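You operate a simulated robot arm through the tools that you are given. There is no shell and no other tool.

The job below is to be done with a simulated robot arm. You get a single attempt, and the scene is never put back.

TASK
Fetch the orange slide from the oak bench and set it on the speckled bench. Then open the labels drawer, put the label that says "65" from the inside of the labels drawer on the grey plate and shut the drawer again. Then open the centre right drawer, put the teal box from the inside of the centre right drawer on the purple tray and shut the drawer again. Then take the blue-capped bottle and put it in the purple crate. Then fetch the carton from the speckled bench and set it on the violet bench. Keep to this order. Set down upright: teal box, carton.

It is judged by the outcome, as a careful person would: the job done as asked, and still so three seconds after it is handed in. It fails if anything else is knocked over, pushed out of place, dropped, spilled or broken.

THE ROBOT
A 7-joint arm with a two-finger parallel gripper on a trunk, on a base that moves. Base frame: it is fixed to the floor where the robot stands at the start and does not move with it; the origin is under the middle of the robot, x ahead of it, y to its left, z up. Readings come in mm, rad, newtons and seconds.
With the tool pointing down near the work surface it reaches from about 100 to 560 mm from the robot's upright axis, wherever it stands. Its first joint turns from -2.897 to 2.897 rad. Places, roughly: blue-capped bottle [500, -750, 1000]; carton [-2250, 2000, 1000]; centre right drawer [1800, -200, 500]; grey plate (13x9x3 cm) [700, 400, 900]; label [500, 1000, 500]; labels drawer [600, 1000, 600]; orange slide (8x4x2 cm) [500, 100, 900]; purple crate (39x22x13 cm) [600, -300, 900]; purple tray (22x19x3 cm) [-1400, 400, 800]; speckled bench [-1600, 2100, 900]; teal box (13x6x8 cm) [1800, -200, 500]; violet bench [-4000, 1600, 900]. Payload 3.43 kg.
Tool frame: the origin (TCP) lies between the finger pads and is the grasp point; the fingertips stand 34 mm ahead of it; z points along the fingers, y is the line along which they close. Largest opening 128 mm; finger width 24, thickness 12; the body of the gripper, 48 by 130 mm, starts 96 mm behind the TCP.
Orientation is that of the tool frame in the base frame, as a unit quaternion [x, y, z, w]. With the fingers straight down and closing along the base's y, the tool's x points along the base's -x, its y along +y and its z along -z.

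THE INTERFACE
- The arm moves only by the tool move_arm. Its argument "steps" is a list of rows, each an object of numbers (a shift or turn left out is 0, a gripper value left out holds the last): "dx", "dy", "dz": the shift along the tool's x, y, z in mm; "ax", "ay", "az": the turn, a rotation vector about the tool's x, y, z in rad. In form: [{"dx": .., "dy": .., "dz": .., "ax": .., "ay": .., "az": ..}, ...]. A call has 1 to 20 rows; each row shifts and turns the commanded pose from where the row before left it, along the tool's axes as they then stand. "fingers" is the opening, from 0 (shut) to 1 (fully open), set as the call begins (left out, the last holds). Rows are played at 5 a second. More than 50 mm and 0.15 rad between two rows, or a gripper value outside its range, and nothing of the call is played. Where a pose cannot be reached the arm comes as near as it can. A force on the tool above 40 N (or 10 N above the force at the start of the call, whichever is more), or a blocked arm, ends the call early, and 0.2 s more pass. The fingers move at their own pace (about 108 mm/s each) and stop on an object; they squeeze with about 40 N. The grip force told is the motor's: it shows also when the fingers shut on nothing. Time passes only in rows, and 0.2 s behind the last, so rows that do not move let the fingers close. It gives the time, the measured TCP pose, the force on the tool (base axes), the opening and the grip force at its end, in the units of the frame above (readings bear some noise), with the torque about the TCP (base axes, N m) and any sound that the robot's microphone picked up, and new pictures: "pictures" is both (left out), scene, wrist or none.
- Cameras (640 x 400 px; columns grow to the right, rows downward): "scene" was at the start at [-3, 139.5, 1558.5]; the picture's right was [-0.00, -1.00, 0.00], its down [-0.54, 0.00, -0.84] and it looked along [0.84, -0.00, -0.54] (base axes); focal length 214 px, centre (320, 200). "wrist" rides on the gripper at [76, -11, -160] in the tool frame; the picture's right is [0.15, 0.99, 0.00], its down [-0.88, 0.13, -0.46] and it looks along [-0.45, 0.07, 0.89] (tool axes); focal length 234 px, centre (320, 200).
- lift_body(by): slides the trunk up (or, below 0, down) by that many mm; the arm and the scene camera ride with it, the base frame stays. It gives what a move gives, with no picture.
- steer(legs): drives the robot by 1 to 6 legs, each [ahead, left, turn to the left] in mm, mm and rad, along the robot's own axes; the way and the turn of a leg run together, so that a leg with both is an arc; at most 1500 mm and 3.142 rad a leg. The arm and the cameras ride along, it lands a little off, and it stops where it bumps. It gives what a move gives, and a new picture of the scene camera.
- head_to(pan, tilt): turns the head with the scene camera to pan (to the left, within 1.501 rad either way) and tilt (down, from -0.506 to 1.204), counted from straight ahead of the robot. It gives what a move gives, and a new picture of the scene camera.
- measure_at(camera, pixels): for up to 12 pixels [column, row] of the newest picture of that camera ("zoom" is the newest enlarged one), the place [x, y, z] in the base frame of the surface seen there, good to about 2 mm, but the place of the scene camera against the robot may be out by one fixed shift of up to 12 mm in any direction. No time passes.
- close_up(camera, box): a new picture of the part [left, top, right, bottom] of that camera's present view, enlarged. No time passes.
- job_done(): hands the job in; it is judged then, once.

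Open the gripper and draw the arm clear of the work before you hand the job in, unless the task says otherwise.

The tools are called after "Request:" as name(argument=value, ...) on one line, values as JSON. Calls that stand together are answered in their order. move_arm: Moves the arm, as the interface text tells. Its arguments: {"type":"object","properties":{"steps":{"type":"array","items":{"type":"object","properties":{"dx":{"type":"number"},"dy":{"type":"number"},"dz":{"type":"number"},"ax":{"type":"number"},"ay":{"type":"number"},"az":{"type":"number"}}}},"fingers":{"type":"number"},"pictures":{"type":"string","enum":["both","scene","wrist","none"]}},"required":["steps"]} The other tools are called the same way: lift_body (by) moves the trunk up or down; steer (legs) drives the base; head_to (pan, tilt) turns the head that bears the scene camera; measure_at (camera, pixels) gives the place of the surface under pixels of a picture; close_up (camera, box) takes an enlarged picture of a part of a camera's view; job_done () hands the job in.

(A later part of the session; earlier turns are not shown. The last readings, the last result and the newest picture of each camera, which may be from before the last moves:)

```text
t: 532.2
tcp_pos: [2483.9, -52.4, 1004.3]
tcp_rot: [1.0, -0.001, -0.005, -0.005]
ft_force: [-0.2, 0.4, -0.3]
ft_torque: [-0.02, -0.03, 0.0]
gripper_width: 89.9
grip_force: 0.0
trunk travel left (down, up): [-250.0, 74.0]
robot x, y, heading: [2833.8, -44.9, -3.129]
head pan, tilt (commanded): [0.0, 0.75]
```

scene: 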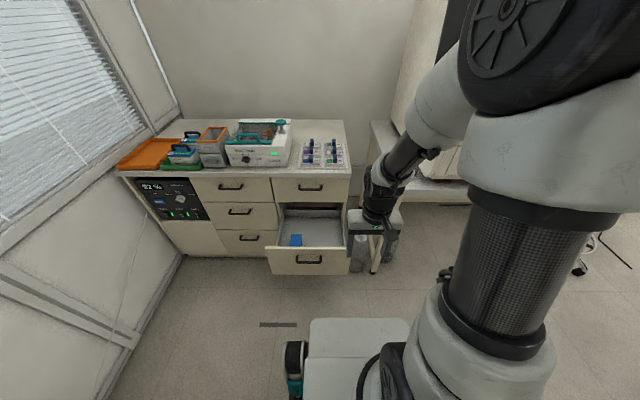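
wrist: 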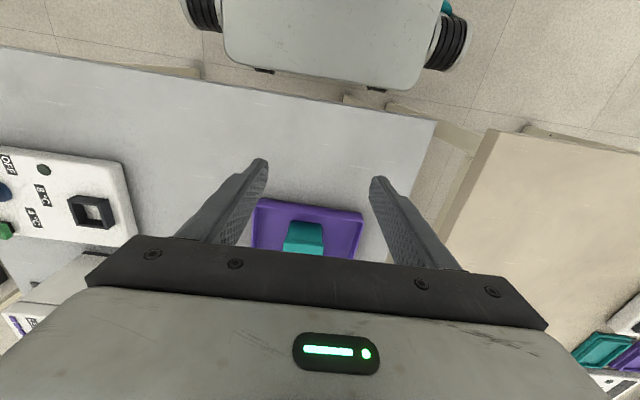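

The open drawer is ahead, undisturbed. I move the arm forward and left to y≈−244, close the fingers, then pitch and roll the tool horizontal.

Request:
move_arm(steps=[{"dx": -28, "dy": 38}, {"dx": -28, "dy": 38}, {"dx": -28, "dy": 38}, {"dx": -28, "dy": 38}, {"dx": -28, "dy": 38}, {"ay": -0.1428}, {"ay": -0.1428}, {"ay": -0.1428}, {"ay": -0.1428}, {"ay": -0.1428}, {"ay": -0.1428}, {"ay": -0.1428}, {"ay": -0.1428}, {"ay": -0.1428}, {"ay": -0.1428}, {"ay": -0.1428}, {}], fingers=0, pictures="none")

Request:
move_arm(steps=[{"az": -0.1428}, {"az": -0.1428}, {"az": -0.1428}, {"az": -0.1428}, {"az": -0.1428}, {"az": -0.1428}, {"az": -0.1428}, {"az": -0.1428}, {"az": -0.1428}, {"az": -0.1428}, {"az": -0.1428}, {}])

```text
t: 535.8
tcp_pos: [2344.5, -241.6, 1003.7]
tcp_rot: [-0.704, -0.002, 0.711, 0.005]
ft_force: [-0.8, -0.5, -0.4]
ft_torque: [0.01, 0.0, -0.03]
gripper_width: 0.0
grip_force: 32.9
trunk travel left (down, up): [-250.0, 74.0]
robot x, y, heading: [2831.8, -43.2, -3.132]
head pan, tilt (commanded): [0.0, 0.75]
```

```text
t: 538.4
tcp_pos: [2345.1, -243.0, 1005.0]
tcp_rot: [-0.495, -0.5, 0.499, 0.506]
ft_force: [0.0, 0.0, 0.4]
ft_torque: [0.02, 0.03, -0.02]
gripper_width: 0.0
grip_force: 32.6
trunk travel left (down, up): [-250.0, 74.0]
robot x, y, heading: [2836.6, -45.1, -3.129]
head pan, tilt (commanded): [0.0, 0.75]
```

scene: 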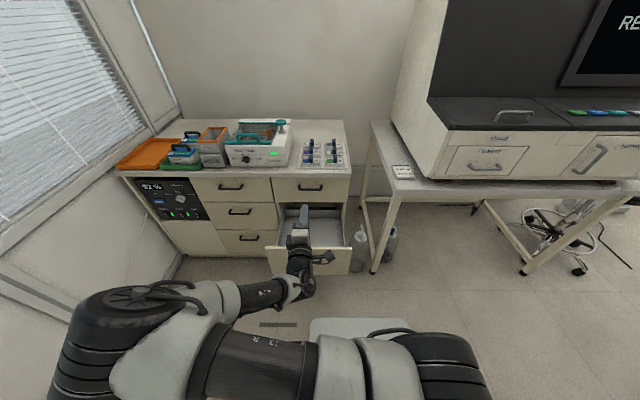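
wrist: 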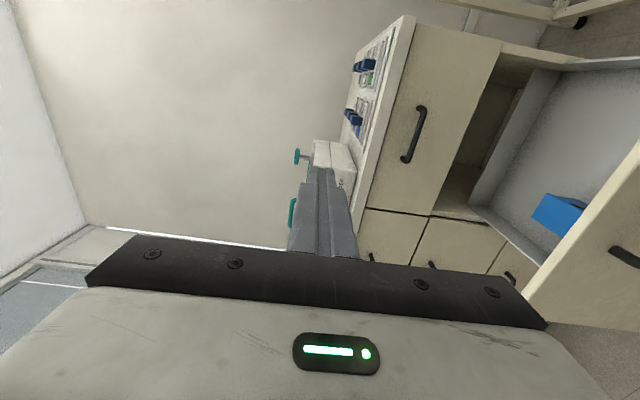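

The arm took an elbow-out posture toward the trolley side. I measure where the elbow is before moving.

Request:
measure_at(camera="scene", pixels=[[120, 310], [80, 330], [60, 380], [160, 380], [250, 350], [350, 370], [290, 290]])

Request:
head_to(pan=0.8, tilt=0.6)

```text
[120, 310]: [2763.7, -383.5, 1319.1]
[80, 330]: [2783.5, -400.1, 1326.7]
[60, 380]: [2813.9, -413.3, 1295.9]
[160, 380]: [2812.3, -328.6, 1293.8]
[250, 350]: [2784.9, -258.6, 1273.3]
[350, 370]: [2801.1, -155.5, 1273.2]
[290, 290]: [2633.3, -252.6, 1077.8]
```

```text
t: 539.5
tcp_pos: [2344.9, -243.7, 1005.2]
tcp_rot: [-0.497, -0.5, 0.499, 0.504]
ft_force: [-0.3, 0.9, -0.2]
ft_torque: [0.01, -0.02, 0.0]
gripper_width: 0.0
grip_force: 32.9
trunk travel left (down, up): [-250.0, 74.0]
robot x, y, heading: [2834.7, -43.9, -3.131]
head pan, tilt (commanded): [0.799, 0.6]
```

scene: 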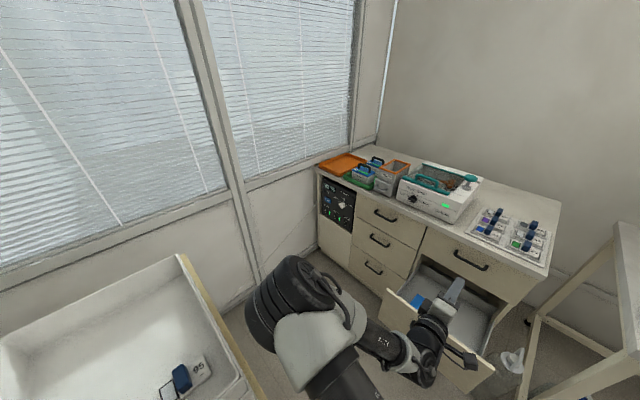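

I measure the trolley tray rim nearest the elbow to judge clearance when lowering.

Request:
measure_at(camera="scene", pixels=[[180, 256], [200, 290], [240, 390], [190, 270], [225, 340], [120, 285], [290, 280], [265, 310], [275, 345]])

```text
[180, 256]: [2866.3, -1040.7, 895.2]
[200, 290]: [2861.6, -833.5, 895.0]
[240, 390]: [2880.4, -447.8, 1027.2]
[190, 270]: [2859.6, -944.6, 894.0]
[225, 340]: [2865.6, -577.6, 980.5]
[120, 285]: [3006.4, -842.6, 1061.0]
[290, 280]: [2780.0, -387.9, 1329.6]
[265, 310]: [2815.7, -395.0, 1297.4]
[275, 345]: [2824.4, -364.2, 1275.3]
```

The trolley tray is at x≥2860; elbow at ~2820. For margin I shift the robot 80 mm right (+y), re-centre the tool, retract a bit, then lower the trunk.

Request:
steer(legs=[[15, -80, -0.01]])

Request:
move_arm(steps=[{"dx": -30, "dz": -20}, {"dx": -30, "dz": -20}, {}], pictures="scene")

```text
t: 541.0
tcp_pos: [2327.2, -157.0, 1004.4]
tcp_rot: [-0.499, -0.496, 0.496, 0.508]
ft_force: [-0.2, -0.3, -1.1]
ft_torque: [-0.01, 0.0, 0.03]
gripper_width: 0.0
grip_force: 33.1
trunk travel left (down, up): [-250.0, 74.0]
robot x, y, heading: [2819.0, 31.9, 3.142]
head pan, tilt (commanded): [0.799, 0.6]
```

scene: 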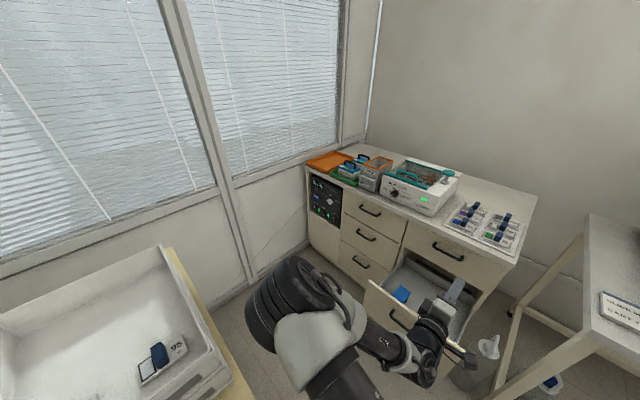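

```text
t: 541.8
tcp_pos: [2367.0, -220.8, 1002.3]
tcp_rot: [-0.499, -0.497, 0.496, 0.507]
ft_force: [0.0, 0.4, 0.6]
ft_torque: [0.0, 0.0, 0.04]
gripper_width: 0.1
grip_force: 32.8
trunk travel left (down, up): [-250.0, 74.0]
robot x, y, heading: [2819.8, 35.9, 3.137]
head pan, tilt (commanded): [0.799, 0.6]
```

scene: 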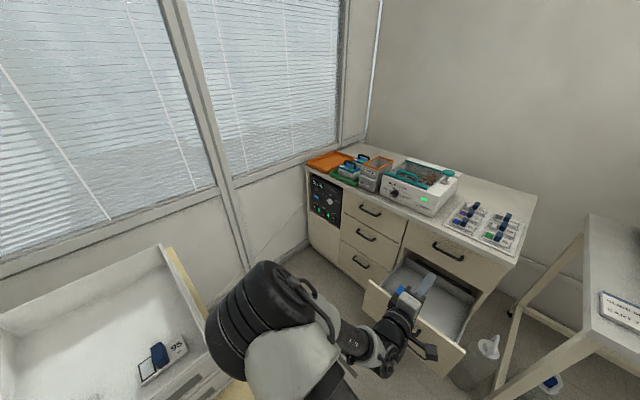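

I check the elbow's distance to the trolley tray again after retracting.

Request:
measure_at(camera="scene", pixels=[[215, 340], [225, 370], [255, 290], [240, 310], [230, 390], [200, 360], [215, 395], [160, 250]])

```text
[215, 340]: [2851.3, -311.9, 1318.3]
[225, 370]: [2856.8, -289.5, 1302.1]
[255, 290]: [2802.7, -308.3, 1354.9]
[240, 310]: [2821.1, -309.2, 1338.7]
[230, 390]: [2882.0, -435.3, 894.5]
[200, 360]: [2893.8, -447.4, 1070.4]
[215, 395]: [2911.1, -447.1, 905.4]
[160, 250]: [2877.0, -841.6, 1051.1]
```

The elbow stays ≥100 mm from the trolley tray. I lower the trunk 240 mm.

Request:
lift_body(by=-240)

Request:
move_arm(steps=[{"dy": 30}, {"dy": 40}, {"dy": 40}, {"dy": 30}, {}])

```text
t: 544.3
tcp_pos: [2366.8, -219.8, 763.9]
tcp_rot: [-0.499, -0.496, 0.497, 0.508]
ft_force: [0.7, -0.1, -0.5]
ft_torque: [0.02, 0.02, -0.01]
gripper_width: 0.0
grip_force: 32.9
trunk travel left (down, up): [-10.0, 314.0]
robot x, y, heading: [2820.8, 38.3, 3.136]
head pan, tilt (commanded): [0.799, 0.6]
```

```text
t: 545.5
tcp_pos: [2366.3, -218.5, 623.0]
tcp_rot: [-0.5, -0.496, 0.496, 0.508]
ft_force: [0.5, -0.1, -0.1]
ft_torque: [0.02, 0.0, 0.01]
gripper_width: 0.4
grip_force: 33.0
trunk travel left (down, up): [-10.0, 314.0]
robot x, y, heading: [2823.1, 36.2, 3.142]
head pan, tilt (commanded): [0.799, 0.6]
```

scene: 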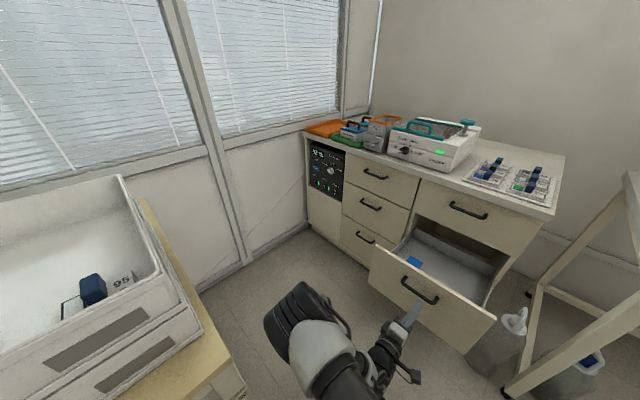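
wrist: 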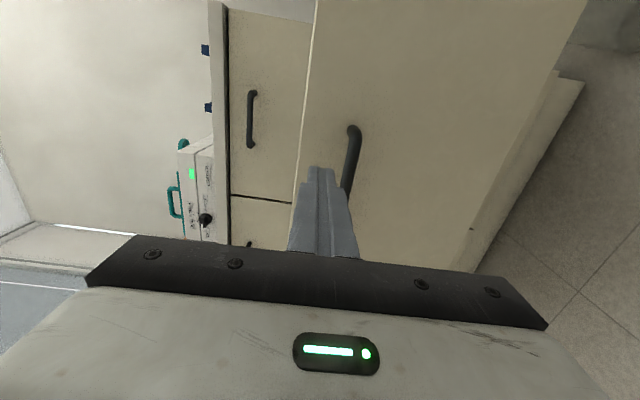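

The finger aims at the panel strip between its top edge and the handle. I verify those heights with the wrist camera.

Request:
measure_at(camera="wrist", pixels=[[310, 120], [318, 60], [350, 150], [330, 150], [345, 185], [420, 100], [322, 150]])

```text
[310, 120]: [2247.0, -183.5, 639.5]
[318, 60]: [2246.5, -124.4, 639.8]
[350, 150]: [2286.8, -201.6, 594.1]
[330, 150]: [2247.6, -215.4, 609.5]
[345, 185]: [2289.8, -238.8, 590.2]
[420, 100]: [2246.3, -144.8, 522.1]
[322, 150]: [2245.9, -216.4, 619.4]
```

Panel face at 2247, handle top ≈596, panel top ≈649 — good. I drive 75 mm forward, then push with the arm.

Request:
steer(legs=[[75, 0, 0]])

Request:
move_arm(steps=[{"dz": 12}, {"dz": 15}, {"dz": 20}, {"dz": 20}, {"dz": 20}, {"dz": 20}, {}])

```text
t: 546.5
tcp_pos: [2292.0, -218.7, 622.9]
tcp_rot: [-0.499, -0.496, 0.497, 0.508]
ft_force: [0.6, 0.6, 0.1]
ft_torque: [0.03, -0.02, 0.01]
gripper_width: 0.0
grip_force: 32.8
trunk travel left (down, up): [-10.0, 314.0]
robot x, y, heading: [2743.6, 32.5, 3.142]
head pan, tilt (commanded): [0.799, 0.6]
```

scene: 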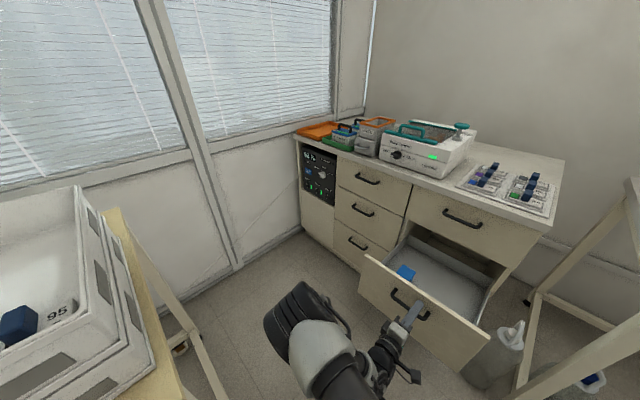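

```text
t: 548.1
tcp_pos: [2182.5, -214.9, 622.9]
tcp_rot: [-0.498, -0.497, 0.496, 0.508]
ft_force: [-0.5, -0.2, -0.5]
ft_torque: [0.02, -0.03, 0.03]
gripper_width: 0.0
grip_force: 33.2
trunk travel left (down, up): [-10.0, 314.0]
robot x, y, heading: [2745.3, 28.7, 3.139]
head pan, tilt (commanded): [0.799, 0.6]
```

scene: 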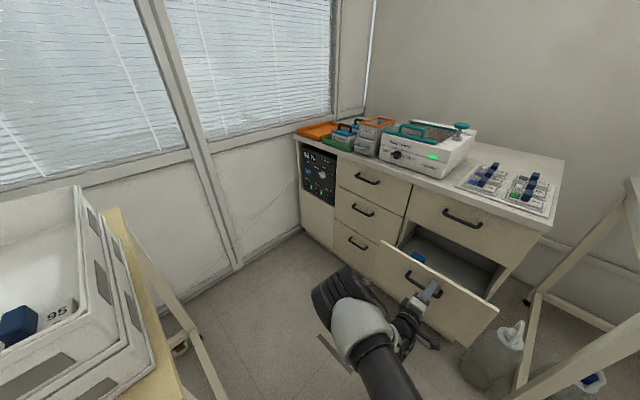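
wrist: 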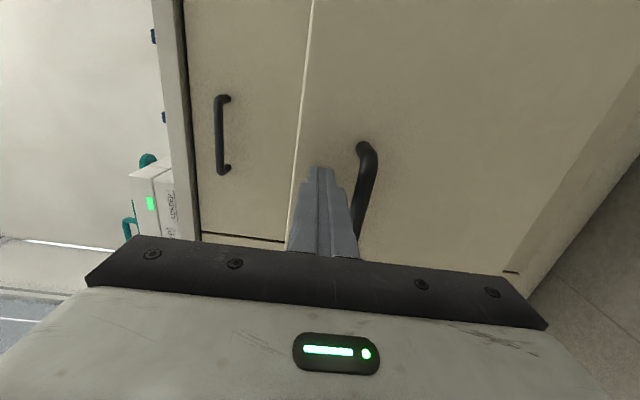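

The drawer is closing smoothly. I advance the base 150 mm (pushing), then finish with the arm.

Request:
steer(legs=[[150, 0, 0]])

Request:
move_arm(steps=[{"dz": 15}, {"dz": 15}, {"dz": 15}, {"dz": 10}, {}])

```text
t: 549.5
tcp_pos: [2028.3, -214.0, 623.8]
tcp_rot: [-0.5, -0.496, 0.497, 0.508]
ft_force: [-0.3, -0.2, 0.1]
ft_torque: [0.01, 0.02, 0.02]
gripper_width: 0.1
grip_force: 33.3
trunk travel left (down, up): [-10.0, 314.0]
robot x, y, heading: [2591.9, 34.0, 3.137]
head pan, tilt (commanded): [0.799, 0.6]
```

scene: 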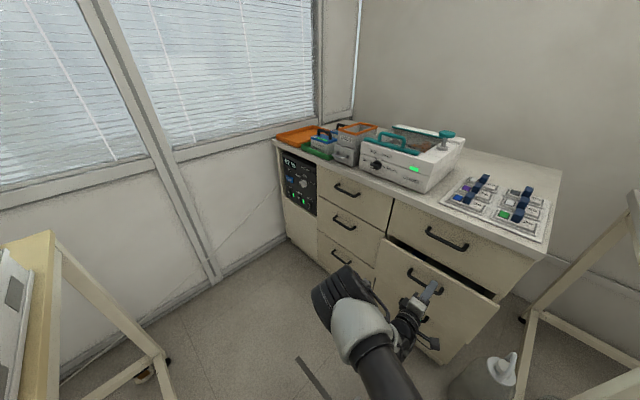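

```text
t: 550.7
tcp_pos: [1973.1, -214.8, 624.1]
tcp_rot: [-0.499, -0.497, 0.495, 0.509]
ft_force: [0.9, -0.4, -0.7]
ft_torque: [0.01, 0.02, 0.01]
gripper_width: 0.0
grip_force: 32.9
trunk travel left (down, up): [-10.0, 314.0]
robot x, y, heading: [2588.2, 33.3, 3.143]
head pan, tilt (commanded): [0.799, 0.6]
```

scene: 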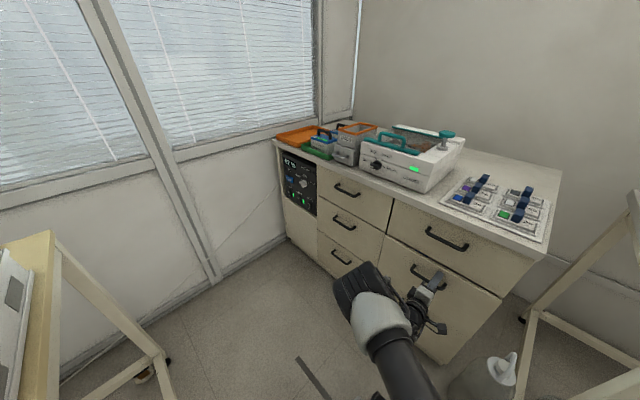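
wrist: 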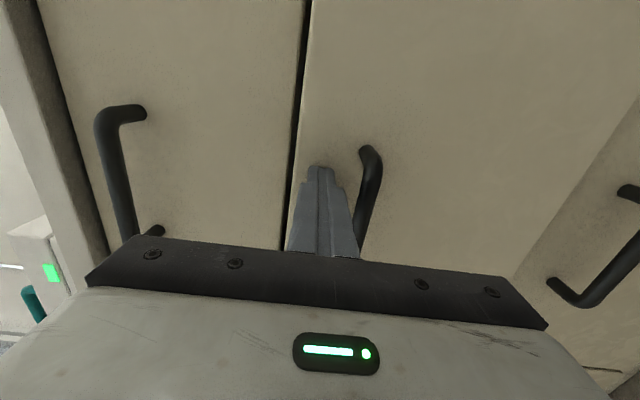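

Tip at ≈1939, about 15 mm to go. I push the last part slowly until the stop is felt.

Request:
move_arm(steps=[{"dz": 6}, {"dz": 5}, {"dz": 4}, {"dz": 3}, {"dz": 3}, {}], pictures="wrist")

Request:
measure_at(camera="wrist", pixels=[[350, 60], [400, 100], [340, 120], [230, 60], [250, 120], [200, 180], [620, 100]])

```text
t: 551.8
tcp_pos: [1958.2, -213.8, 624.7]
tcp_rot: [-0.499, -0.496, 0.496, 0.509]
ft_force: [12.5, 1.7, 7.3]
ft_torque: [-0.1, 0.23, 0.08]
gripper_width: 0.0
grip_force: 33.1
trunk travel left (down, up): [-10.0, 314.0]
robot x, y, heading: [2590.3, 34.8, 3.138]
head pan, tilt (commanded): [0.799, 0.6]
stopped in row 5: the force on the tool passed its limit at 45 N (the readings are from after the stop); the commanded pose is now the measured one
```

wrist: 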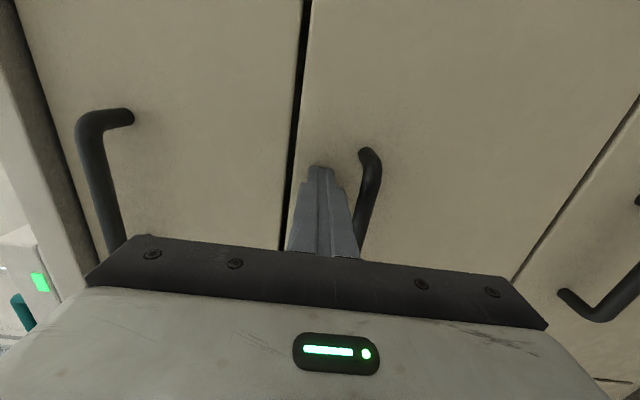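

```text
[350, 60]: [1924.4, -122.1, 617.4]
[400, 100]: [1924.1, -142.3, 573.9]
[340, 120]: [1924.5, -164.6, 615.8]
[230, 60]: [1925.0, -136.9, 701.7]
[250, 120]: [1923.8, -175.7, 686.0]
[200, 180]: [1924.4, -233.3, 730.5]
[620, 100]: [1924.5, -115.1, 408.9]
```

The drawer is flush (1924.4 everywhere) and shut. I withdraw, retract the arm and travel back out of the corridor.

Request:
move_arm(steps=[{"dz": -20}, {"dz": -40}, {"dz": -40}, {}], pictures="none")

Request:
steer(legs=[[-20, -400, 0]])

Request:
move_arm(steps=[{"dz": -40}, {"dz": -40}, {"dz": -20}, {"dx": 40}, {"dx": 40}, {"dx": 40}, {"dx": 40}, {"dx": 40}, {}], pictures="scene")

```text
t: 552.8
tcp_pos: [2060.8, -213.8, 620.6]
tcp_rot: [-0.5, -0.497, 0.495, 0.507]
ft_force: [-0.7, -0.7, 0.7]
ft_torque: [-0.01, -0.01, 0.01]
gripper_width: 0.0
grip_force: 32.8
trunk travel left (down, up): [-10.0, 314.0]
robot x, y, heading: [2592.7, 37.6, 3.133]
head pan, tilt (commanded): [0.799, 0.6]
```

```text
t: 557.2
tcp_pos: [2080.5, 185.0, 620.2]
tcp_rot: [-0.5, -0.498, 0.495, 0.507]
ft_force: [-0.6, 0.4, 0.0]
ft_torque: [-0.01, 0.0, 0.0]
gripper_width: 0.1
grip_force: 33.0
trunk travel left (down, up): [-10.0, 314.0]
robot x, y, heading: [2614.2, 432.1, 3.138]
head pan, tilt (commanded): [0.799, 0.6]
```

scene: 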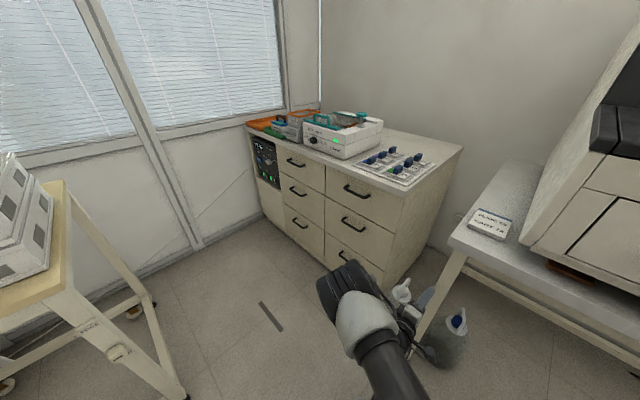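

```text
t: 559.2
tcp_pos: [2184.9, 384.6, 628.3]
tcp_rot: [-0.501, -0.498, 0.494, 0.508]
ft_force: [0.9, 0.3, -0.3]
ft_torque: [0.0, 0.0, -0.02]
gripper_width: 0.0
grip_force: 32.5
trunk travel left (down, up): [-10.0, 314.0]
robot x, y, heading: [2608.9, 436.9, 3.139]
head pan, tilt (commanded): [0.799, 0.6]
```

scene: 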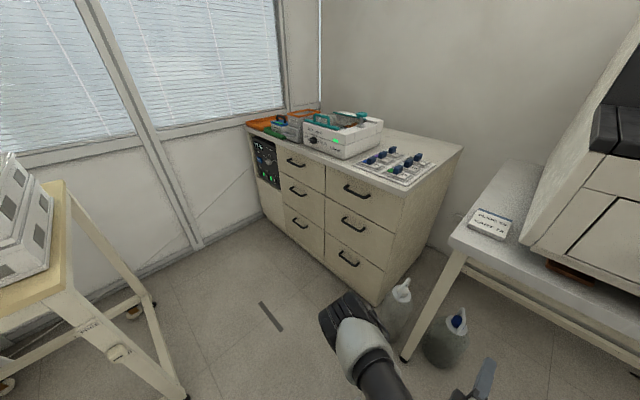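

Both floor bottles stand undisturbed and the drawer is shut. I continue up the corridor and around to the lane.

Request:
steer(legs=[[30, -1450, 0], [250, -380, 0], [0, -1050, 0], [1450, 0, 0], [1050, 0, 0]])

```text
t: 599.6
tcp_pos: [-600.1, 3402.0, 628.1]
tcp_rot: [-0.506, -0.492, 0.488, 0.514]
ft_force: [-0.3, -0.6, -0.1]
ft_torque: [0.01, 0.0, 0.0]
gripper_width: 0.0
grip_force: 32.8
trunk travel left (down, up): [-10.0, 314.0]
robot x, y, heading: [-170.4, 3442.3, 3.117]
head pan, tilt (commanded): [0.799, 0.6]
```

scene: 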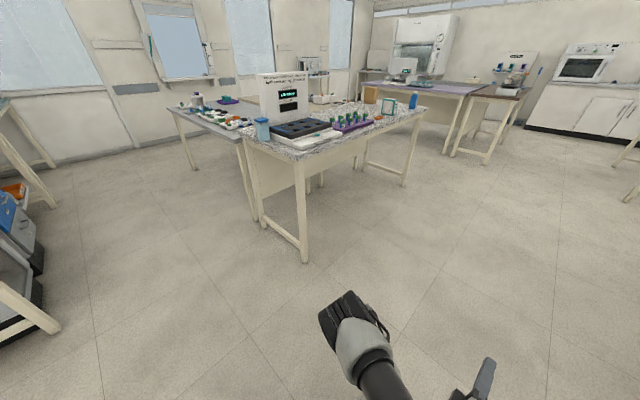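

At (−170, 3442), open floor. I raise the trunk and fold the tool back to pointing down for travel and the next pick.

Request:
lift_body(by=240)

Request:
move_arm(steps=[{"dz": 35, "dy": -35}, {"dz": 35, "dy": -35}, {"az": 0.1428}, {"az": 0.1428}, {"az": 0.1428}, {"az": 0.1428}, {"az": 0.1428}, {"az": 0.1428}, {"az": 0.1428}, {"az": 0.1428}, {"az": 0.1428}, {"az": 0.1428}, {"az": 0.1428}, {}], pictures="none")

Request:
move_arm(steps=[{"ay": 0.1428}, {"ay": 0.1428}, {"ay": 0.1428}, {"ay": 0.1428}, {"ay": 0.1428}, {"ay": 0.1428}, {"ay": 0.1428}, {"ay": 0.1428}, {"ay": 0.1428}, {"ay": 0.1428}, {"ay": 0.1428}, {"dx": 40, "dz": -40}, {"dx": 40, "dz": -40}, {"dx": 40, "dz": -40}, {}], pictures="scene")

```text
t: 602.1
tcp_pos: [-599.6, 3401.6, 867.4]
tcp_rot: [-0.505, -0.492, 0.489, 0.514]
ft_force: [0.0, -0.4, -0.2]
ft_torque: [-0.02, 0.01, -0.03]
gripper_width: 0.1
grip_force: 33.0
trunk travel left (down, up): [-250.0, 74.0]
robot x, y, heading: [-173.8, 3443.9, 3.122]
head pan, tilt (commanded): [0.799, 0.6]
```

```text
t: 605.1
tcp_pos: [-670.0, 3403.3, 937.8]
tcp_rot: [-0.705, 0.01, 0.709, 0.015]
ft_force: [1.0, -0.3, -0.5]
ft_torque: [-0.01, -0.01, 0.02]
gripper_width: 0.0
grip_force: 33.1
trunk travel left (down, up): [-250.0, 74.0]
robot x, y, heading: [-171.5, 3442.3, 3.114]
head pan, tilt (commanded): [0.799, 0.6]
```

```text
refused: row 12 steps farther than a row can; nothing moved
```

One row exceeded the step limit (56 mm); I redo it with smaller shifts.

Request:
move_arm(steps=[{"ay": 0.1428}, {"ay": 0.1428}, {"ay": 0.1428}, {"ay": 0.1428}, {"ay": 0.1428}, {"ay": 0.1428}, {"ay": 0.1428}, {"ay": 0.1428}, {"ay": 0.1428}, {"ay": 0.1428}, {"ay": 0.1428}, {"dx": 34, "dz": -34}, {"dx": 34, "dz": -34}, {"dx": 34, "dz": -34}, {"dx": 34, "dz": -34}, {}], pictures="scene")

```text
t: 608.5
tcp_pos: [-532.4, 3394.5, 1075.2]
tcp_rot: [1.0, -0.019, -0.003, -0.006]
ft_force: [0.2, -0.4, 0.9]
ft_torque: [0.0, -0.01, 0.0]
gripper_width: 0.0
grip_force: 33.6
trunk travel left (down, up): [-250.0, 74.0]
robot x, y, heading: [-170.4, 3444.0, 3.115]
head pan, tilt (commanded): [0.799, 0.6]
```

scene: 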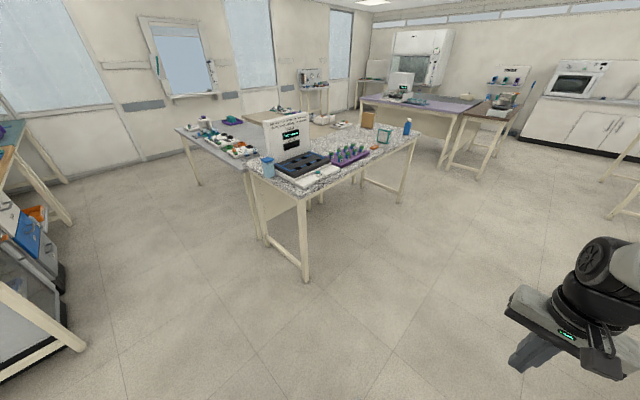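

Tool folded. I turn around to face +x and go down the lane to about y≈−500 in front of the teal bench.

Request:
steer(legs=[[0, 0, -3.115], [0, -1450, 0], [0, -1450, 0]])

Request:
head_to(pan=-0.6, tilt=0.55)

```text
t: 643.5
tcp_pos: [315.3, 632.2, 1076.1]
tcp_rot: [-0.008, 1.0, -0.005, 0.003]
ft_force: [-0.1, -0.9, 0.3]
ft_torque: [0.03, -0.03, 0.0]
gripper_width: 0.0
grip_force: 33.2
trunk travel left (down, up): [-250.0, 74.0]
robot x, y, heading: [-41.5, 565.9, 0.033]
head pan, tilt (commanded): [0.799, 0.6]
```

scene: 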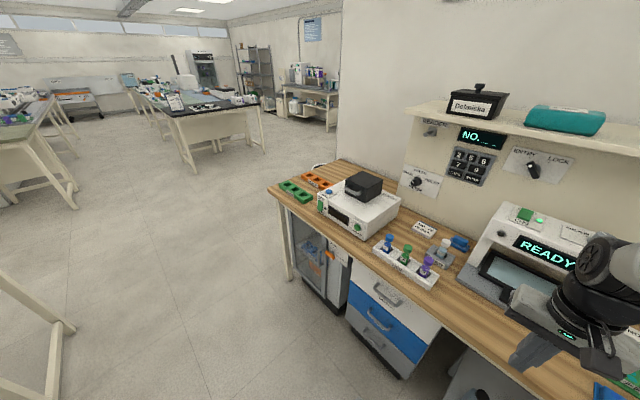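

```text
t: 645.0
tcp_pos: [315.1, 631.4, 1075.7]
tcp_rot: [-0.01, 1.0, -0.005, 0.002]
ft_force: [0.3, 0.2, 0.0]
ft_torque: [0.0, 0.0, -0.04]
gripper_width: 0.0
grip_force: 32.8
trunk travel left (down, up): [-250.0, 74.0]
robot x, y, heading: [-42.5, 565.6, 0.029]
head pan, tilt (commanded): [-0.6, 0.55]
```

scene: 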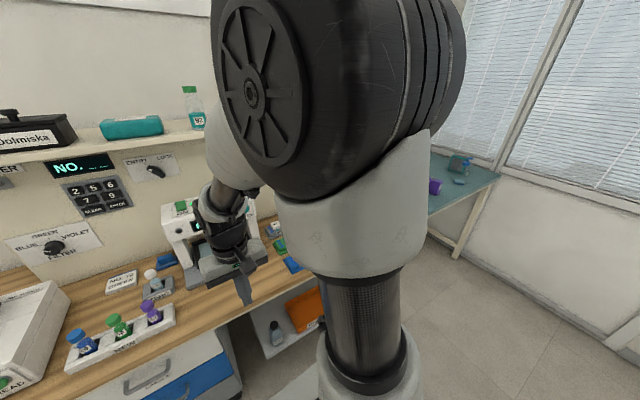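

I correct the drift, backing a little and sliding right to about (−170, −450).

Request:
steer(legs=[[0, 0, -0.03], [-130, -1020, 0]])

Request:
head_to(pan=-0.15, tilt=0.6)

```text
t: 655.3
tcp_pos: [189.7, -373.8, 1075.6]
tcp_rot: [0.0, 1.0, -0.006, 0.003]
ft_force: [-0.4, 0.1, 0.6]
ft_torque: [-0.02, -0.02, 0.03]
gripper_width: 0.4
grip_force: 33.0
trunk travel left (down, up): [-250.0, 74.0]
robot x, y, heading: [-167.2, -433.7, 0.013]
head pan, tilt (commanded): [-0.6, 0.55]
```

scene: 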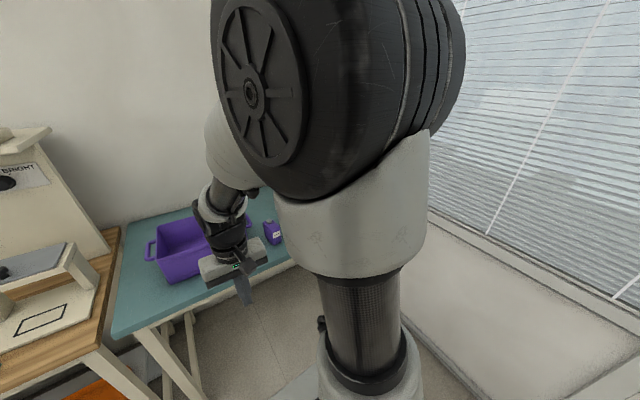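

```text
t: 656.2
tcp_pos: [189.6, -373.3, 1076.6]
tcp_rot: [-0.001, 1.0, -0.005, 0.003]
ft_force: [-0.2, 0.7, 0.7]
ft_torque: [0.0, -0.03, 0.01]
gripper_width: 0.2
grip_force: 32.9
trunk travel left (down, up): [-250.0, 74.0]
robot x, y, heading: [-170.2, -434.9, 0.016]
head pan, tilt (commanded): [-0.15, 0.6]
```

scene: 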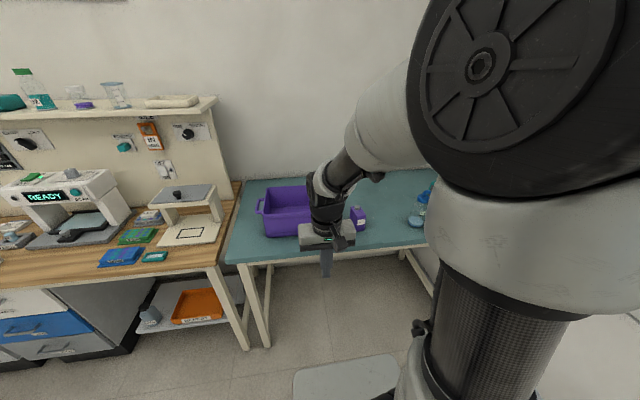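

The bottle is hidden by the arm. I move right 260 mm and swing the arm left to see the bench end.

Request:
steer(legs=[[0, -260, -0.014]])

Request:
move_arm(steps=[{"dy": 45}, {"dy": 45}, {"dy": 45}, {"dy": 45}, {}], fingers=0.7)

```text
t: 659.3
tcp_pos: [193.0, -631.1, 1075.9]
tcp_rot: [0.004, 1.0, -0.005, 0.002]
ft_force: [-0.1, -0.4, 0.2]
ft_torque: [0.02, 0.01, 0.01]
gripper_width: 0.0
grip_force: 33.1
trunk travel left (down, up): [-250.0, 74.0]
robot x, y, heading: [-162.7, -687.1, 0.008]
head pan, tilt (commanded): [-0.15, 0.6]
```

scene: 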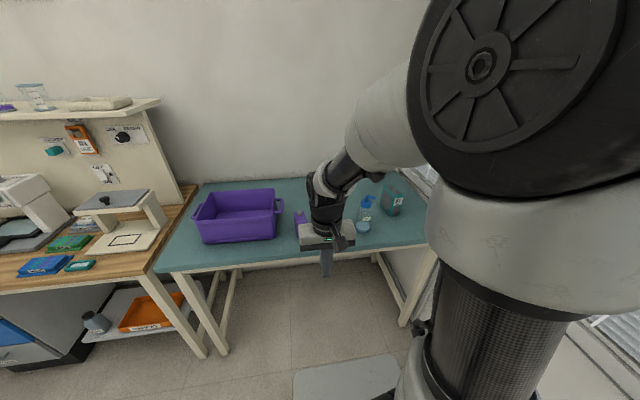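

```text
t: 660.5
tcp_pos: [192.3, -449.3, 1075.3]
tcp_rot: [0.003, 1.0, -0.006, 0.002]
ft_force: [0.2, 0.3, 0.3]
ft_torque: [-0.06, -0.03, -0.01]
gripper_width: 89.5
grip_force: 0.1
trunk travel left (down, up): [-250.0, 74.0]
robot x, y, heading: [-164.9, -687.6, 0.006]
head pan, tilt (commanded): [-0.15, 0.6]
```

scene: 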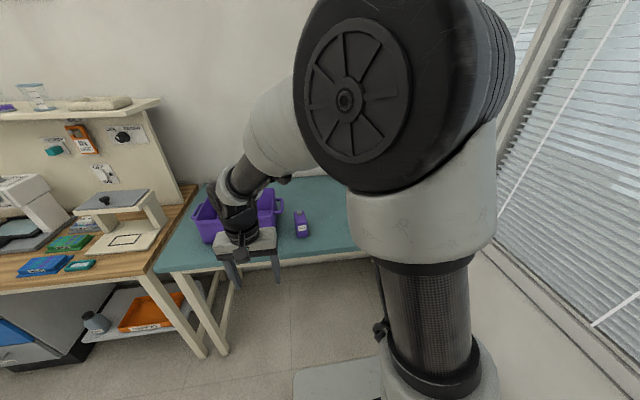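
wrist: 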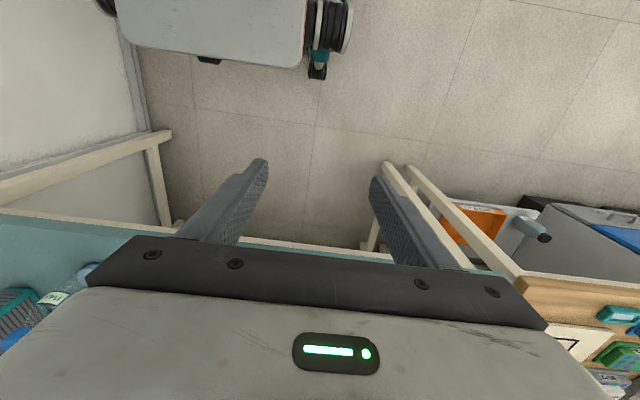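

That hid it; in the former posture the bottle was visible at (367,207). I move the arm back and zoom there.

Request:
move_arm(steps=[{"dy": -45}, {"dy": -45}, {"dy": -45}, {"dy": -45}, {}])

Request:
close_up(camera="scene", box=[270, 160, 430, 260])

Request:
measure_at(camera="scene", pixels=[[367, 200], [365, 212], [363, 226], [392, 200], [385, 225], [300, 225], [240, 215], [340, 258], [420, 240]])

```text
t: 661.7
tcp_pos: [191.7, -631.8, 1075.7]
tcp_rot: [0.003, 1.0, -0.006, 0.002]
ft_force: [0.5, 0.0, 0.4]
ft_torque: [0.01, 0.01, 0.0]
gripper_width: 89.8
grip_force: 0.2
trunk travel left (down, up): [-250.0, 74.0]
robot x, y, heading: [-164.7, -687.6, 0.004]
head pan, tilt (commanded): [-0.15, 0.6]
```

scene: 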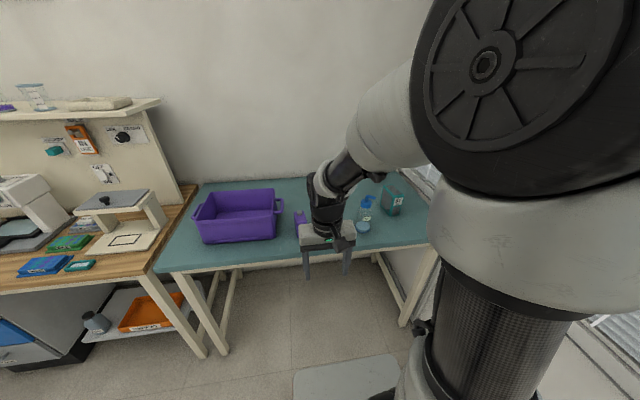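
wrist: 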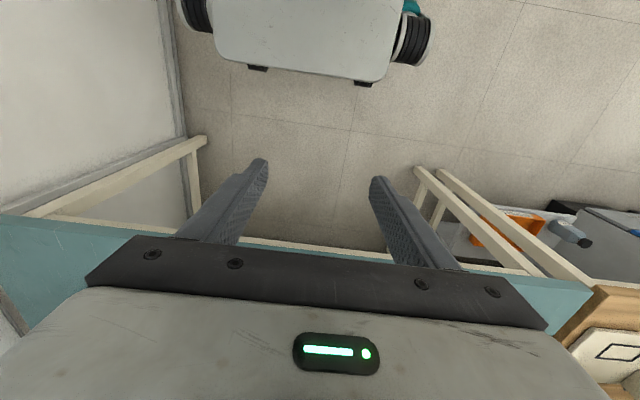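

```text
4.00 times, centred on (350, 210) of scene
```

zoom: 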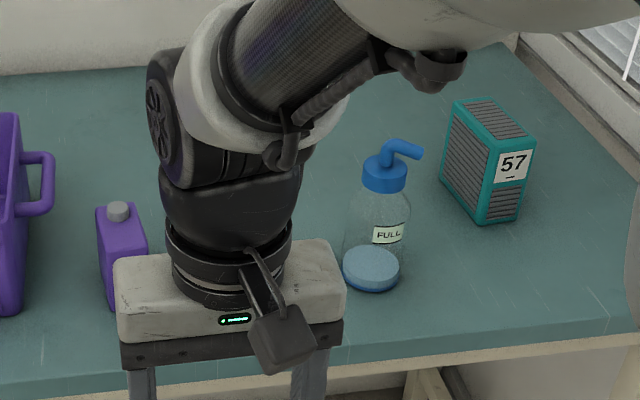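

```text
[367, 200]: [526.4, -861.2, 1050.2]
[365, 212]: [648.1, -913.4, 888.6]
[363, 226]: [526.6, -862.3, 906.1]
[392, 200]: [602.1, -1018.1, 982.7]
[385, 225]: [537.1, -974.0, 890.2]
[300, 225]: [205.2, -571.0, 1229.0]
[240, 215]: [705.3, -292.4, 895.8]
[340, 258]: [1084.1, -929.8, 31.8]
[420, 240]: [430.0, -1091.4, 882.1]
```

The blue-capped wash bottle stands at about (526, −862), cap top ≈1050, spout toward −y. I drive up to the bench in front of it.

Request:
steer(legs=[[240, -90, -0.004]])

```text
t: 663.6
tcp_pos: [437.3, -718.1, 1075.7]
tcp_rot: [0.002, 1.0, -0.006, 0.002]
ft_force: [0.3, -0.1, 0.5]
ft_torque: [-0.02, 0.02, -0.03]
gripper_width: 89.5
grip_force: 0.1
trunk travel left (down, up): [-250.0, 74.0]
robot x, y, heading: [82.8, -777.2, 0.009]
head pan, tilt (commanded): [-0.15, 0.6]
```

scene: 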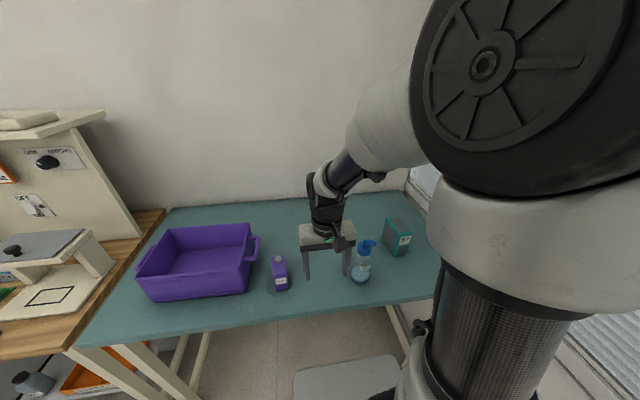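

I raise the tool, roll it −90° so the fingers will close along x (perpendicular to the spout).

Request:
move_arm(steps=[{"dz": -45}, {"dz": -45}, {"az": -0.1428}, {"az": -0.1428}, {"az": -0.1428}, {"az": -0.1428}, {"az": -0.1428}, {"az": -0.1428}, {"az": -0.1428}, {"az": -0.1428}, {"az": -0.1428}, {"az": -0.1428}, {"az": -0.1428}, {}], fingers=1.0)

Request:
close_up(camera="scene", box=[250, 200, 430, 320])

```text
t: 666.6
tcp_pos: [436.3, -717.8, 1164.6]
tcp_rot: [-0.706, 0.708, -0.006, -0.002]
ft_force: [0.2, -0.1, 0.2]
ft_torque: [0.01, -0.02, -0.02]
gripper_width: 127.9
grip_force: 0.1
trunk travel left (down, up): [-250.0, 74.0]
robot x, y, heading: [79.4, -777.7, 0.011]
head pan, tilt (commanded): [-0.15, 0.6]
```

scene: 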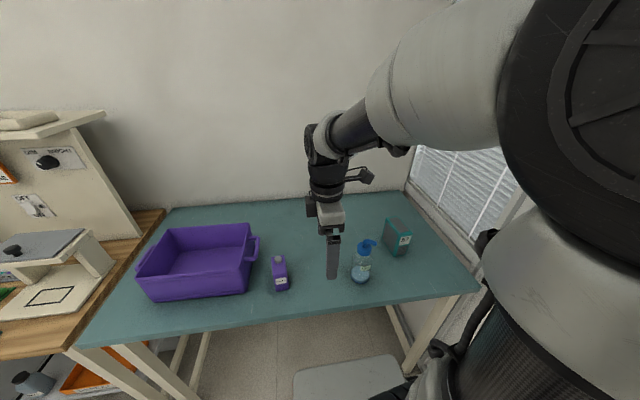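
wrist: 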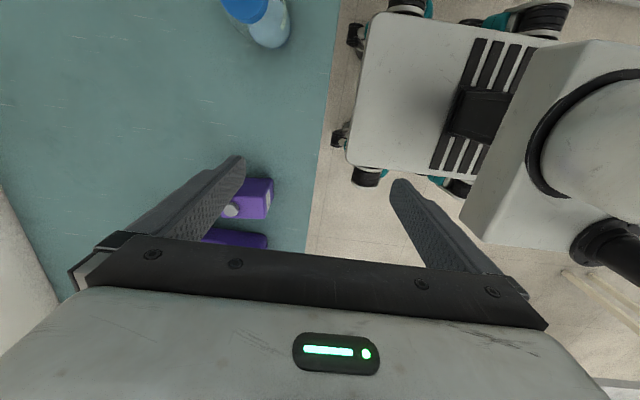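

```text
3.33 times, centred on (340, 260) of scene
```

zoom: 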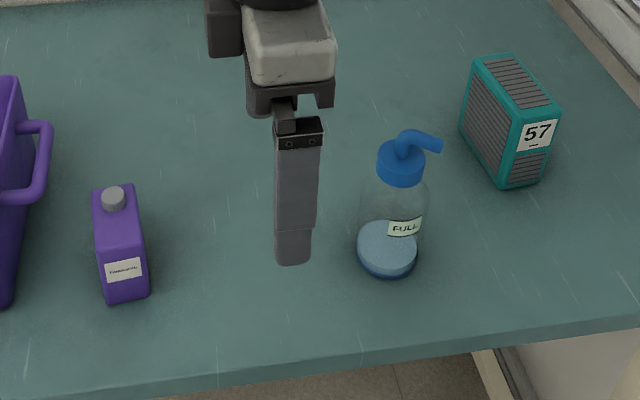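

I measure the bottle's cap, spout tip, liquid and edges in the zoom.

Request:
measure_at(camera="zoom", pixels=[[400, 168], [382, 165], [420, 168], [410, 138], [437, 146], [405, 228], [388, 240], [362, 250], [415, 250], [388, 275], [390, 200], [470, 200], [450, 260]])

```text
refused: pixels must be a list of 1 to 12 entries
```

Too many pixels; I send a shorter list.

Request:
measure_at(camera="zoom", pixels=[[400, 168], [382, 165], [420, 168], [410, 138], [437, 146], [405, 228], [388, 240], [362, 250], [415, 250], [388, 275], [390, 200]])

```text
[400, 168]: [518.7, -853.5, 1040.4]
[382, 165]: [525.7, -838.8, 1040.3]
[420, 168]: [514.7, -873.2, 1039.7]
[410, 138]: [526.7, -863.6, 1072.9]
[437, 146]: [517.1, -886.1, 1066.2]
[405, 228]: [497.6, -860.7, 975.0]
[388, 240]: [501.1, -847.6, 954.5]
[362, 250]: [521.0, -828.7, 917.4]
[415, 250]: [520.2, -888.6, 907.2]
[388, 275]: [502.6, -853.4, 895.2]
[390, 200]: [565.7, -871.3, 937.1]
```

Bottle axis ≈ (528, −858), Ø≈60, cap z≈1031, spout top ≈1066 with tip toward −y. I move the gripper above it at z≈1165 and verify with the wrist camera.

Request:
move_arm(steps=[{"dx": 35, "dy": -23}, {"dx": 35, "dy": -23}, {"dx": 35, "dy": -23}, {"dx": 35, "dy": -23}, {}])

```text
t: 667.8
tcp_pos: [530.7, -854.5, 1164.4]
tcp_rot: [-0.706, 0.709, -0.006, -0.003]
ft_force: [-0.1, 0.4, -0.4]
ft_torque: [0.02, -0.04, -0.01]
gripper_width: 128.2
grip_force: 0.1
trunk travel left (down, up): [-250.0, 74.0]
robot x, y, heading: [78.0, -774.7, 0.001]
head pan, tilt (commanded): [-0.15, 0.6]
```

scene: 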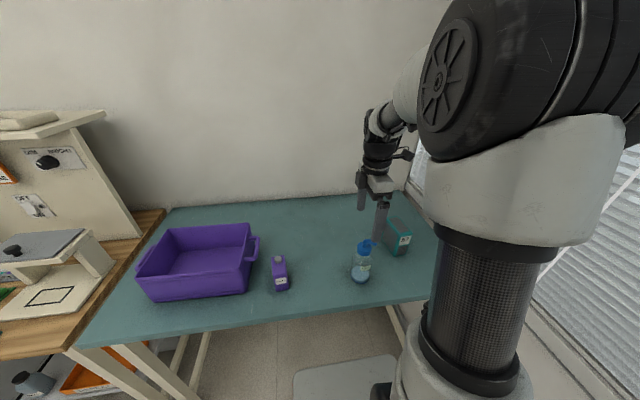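
wrist: 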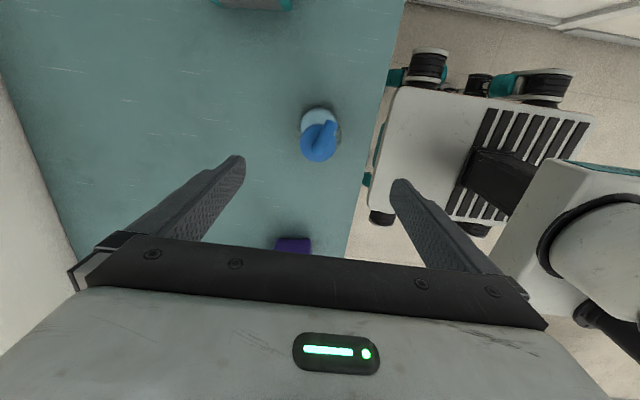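

The bottle's blue cap with spout is at (318,140) in the wrist view. I zoom and measure.

Request:
close_up(camera="wrist", box=[270, 90, 370, 190])

Request:
measure_at(camera="wrist", pixels=[[318, 140], [318, 155], [303, 143], [336, 140], [330, 125], [315, 118], [303, 118], [335, 112], [350, 200], [320, 127]])

```text
4.00 times, centred on (320, 140) of wrist
```

zoom: 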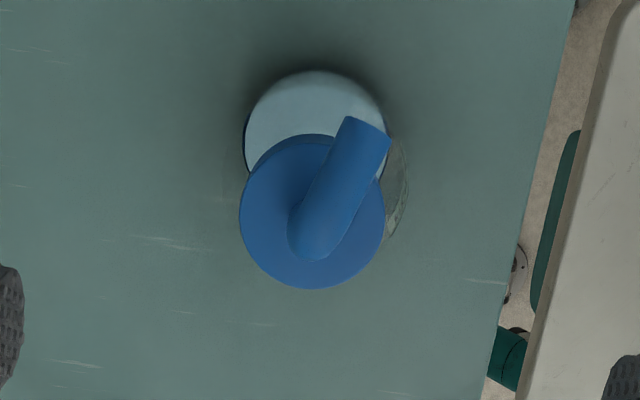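

```text
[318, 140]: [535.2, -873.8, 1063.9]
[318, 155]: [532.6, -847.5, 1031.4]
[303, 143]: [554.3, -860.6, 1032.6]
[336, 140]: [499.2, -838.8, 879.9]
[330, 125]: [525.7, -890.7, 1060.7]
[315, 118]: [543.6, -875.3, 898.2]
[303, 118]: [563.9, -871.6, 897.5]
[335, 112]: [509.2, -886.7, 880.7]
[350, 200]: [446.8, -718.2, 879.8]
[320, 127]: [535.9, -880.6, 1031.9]
```

Cap centre ≈ (532, −862), top 1032, spout top 1066 pointing −y. I descend with the gripper open to TCP z≈990 so the gripper body stays above the spout.

Request:
move_arm(steps=[{"dx": 7.5, "dy": -1.3, "dz": 30}, {"dz": 40}, {"dz": 40}, {"dz": 35}, {}])

```text
t: 669.0
tcp_pos: [530.4, -863.7, 1021.2]
tcp_rot: [-0.705, 0.709, -0.005, -0.002]
ft_force: [0.0, -0.3, 0.4]
ft_torque: [0.0, 0.02, 0.01]
gripper_width: 127.7
grip_force: 0.1
trunk travel left (down, up): [-250.0, 74.0]
robot x, y, heading: [82.6, -777.7, 0.007]
head pan, tilt (commanded): [-0.15, 0.6]
```

scene: 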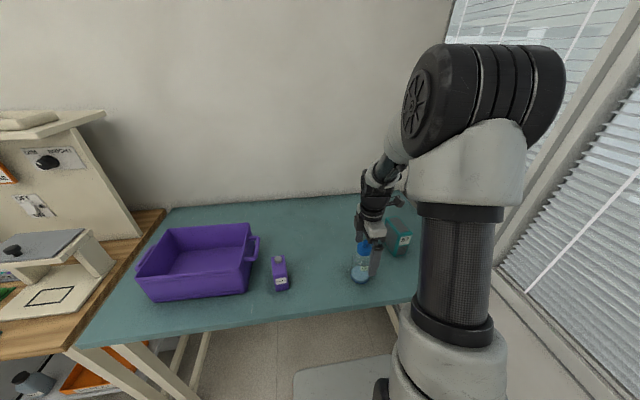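
wrist: 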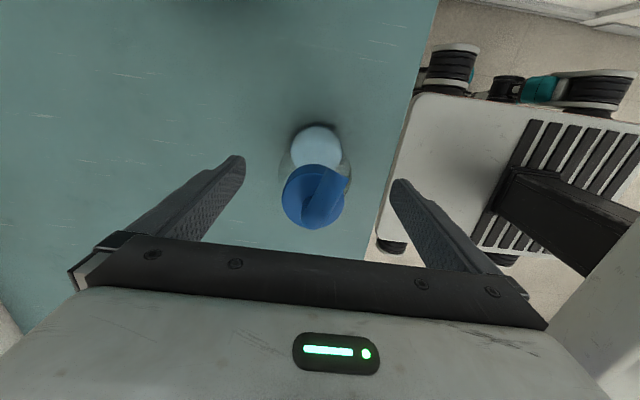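

The cap is centred between the fingers. I descend another 30 mm to z≈991.

Request:
move_arm(steps=[{"dz": 12}, {"dz": 12}, {"dz": 6}, {}])

Request:
close_up(camera="scene", box=[300, 190, 430, 300])

```text
t: 670.0
tcp_pos: [530.7, -865.5, 993.0]
tcp_rot: [-0.705, 0.709, -0.005, -0.002]
ft_force: [-0.6, -0.2, -0.4]
ft_torque: [-0.04, 0.0, 0.04]
gripper_width: 128.0
grip_force: 0.1
trunk travel left (down, up): [-250.0, 74.0]
robot x, y, heading: [80.7, -773.1, 0.001]
head pan, tilt (commanded): [-0.15, 0.6]
```

scene: 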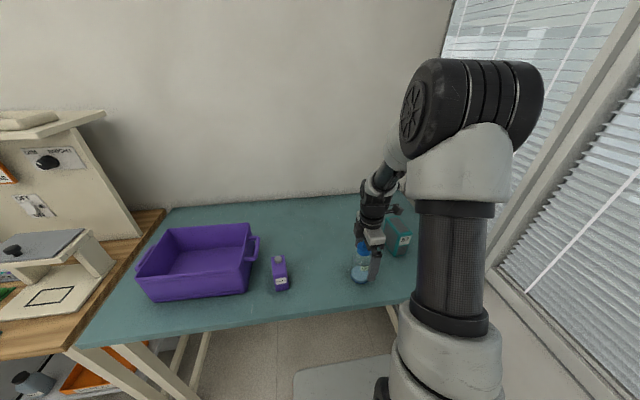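
wrist: 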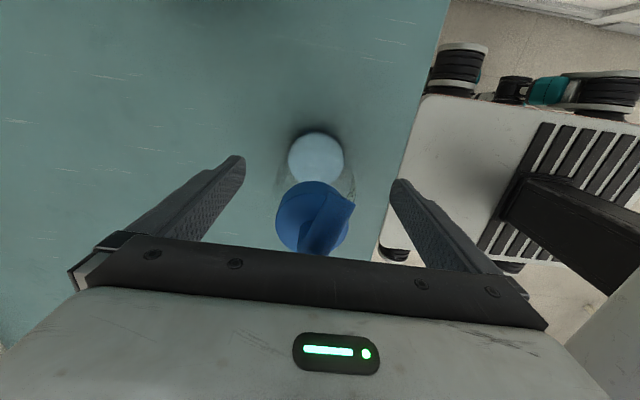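

```text
3.64 times, centred on (365, 245) of scene
```

zoom: 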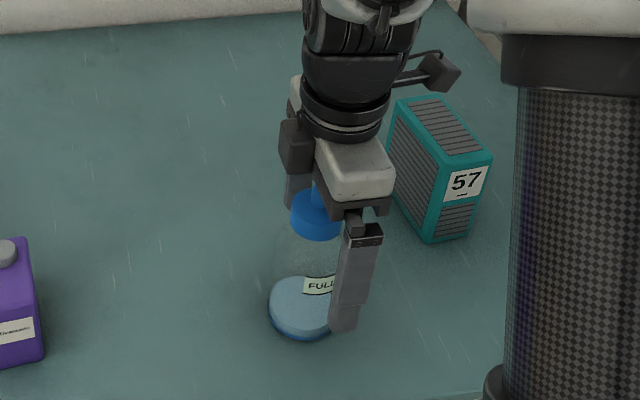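

I verify the bottle's axis relative to the fingers once more before closing.

Request:
measure_at(camera="wrist", pixels=[[290, 215], [300, 200], [278, 215], [345, 215], [315, 185], [316, 155], [292, 150], [341, 155], [330, 215], [300, 240]])

```text
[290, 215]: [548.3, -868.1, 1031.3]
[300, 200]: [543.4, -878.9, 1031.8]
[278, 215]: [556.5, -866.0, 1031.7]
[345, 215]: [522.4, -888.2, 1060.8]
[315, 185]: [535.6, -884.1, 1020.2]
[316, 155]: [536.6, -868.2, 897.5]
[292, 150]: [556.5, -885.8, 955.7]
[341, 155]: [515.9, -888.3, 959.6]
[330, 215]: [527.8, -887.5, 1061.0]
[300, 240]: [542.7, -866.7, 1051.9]
```

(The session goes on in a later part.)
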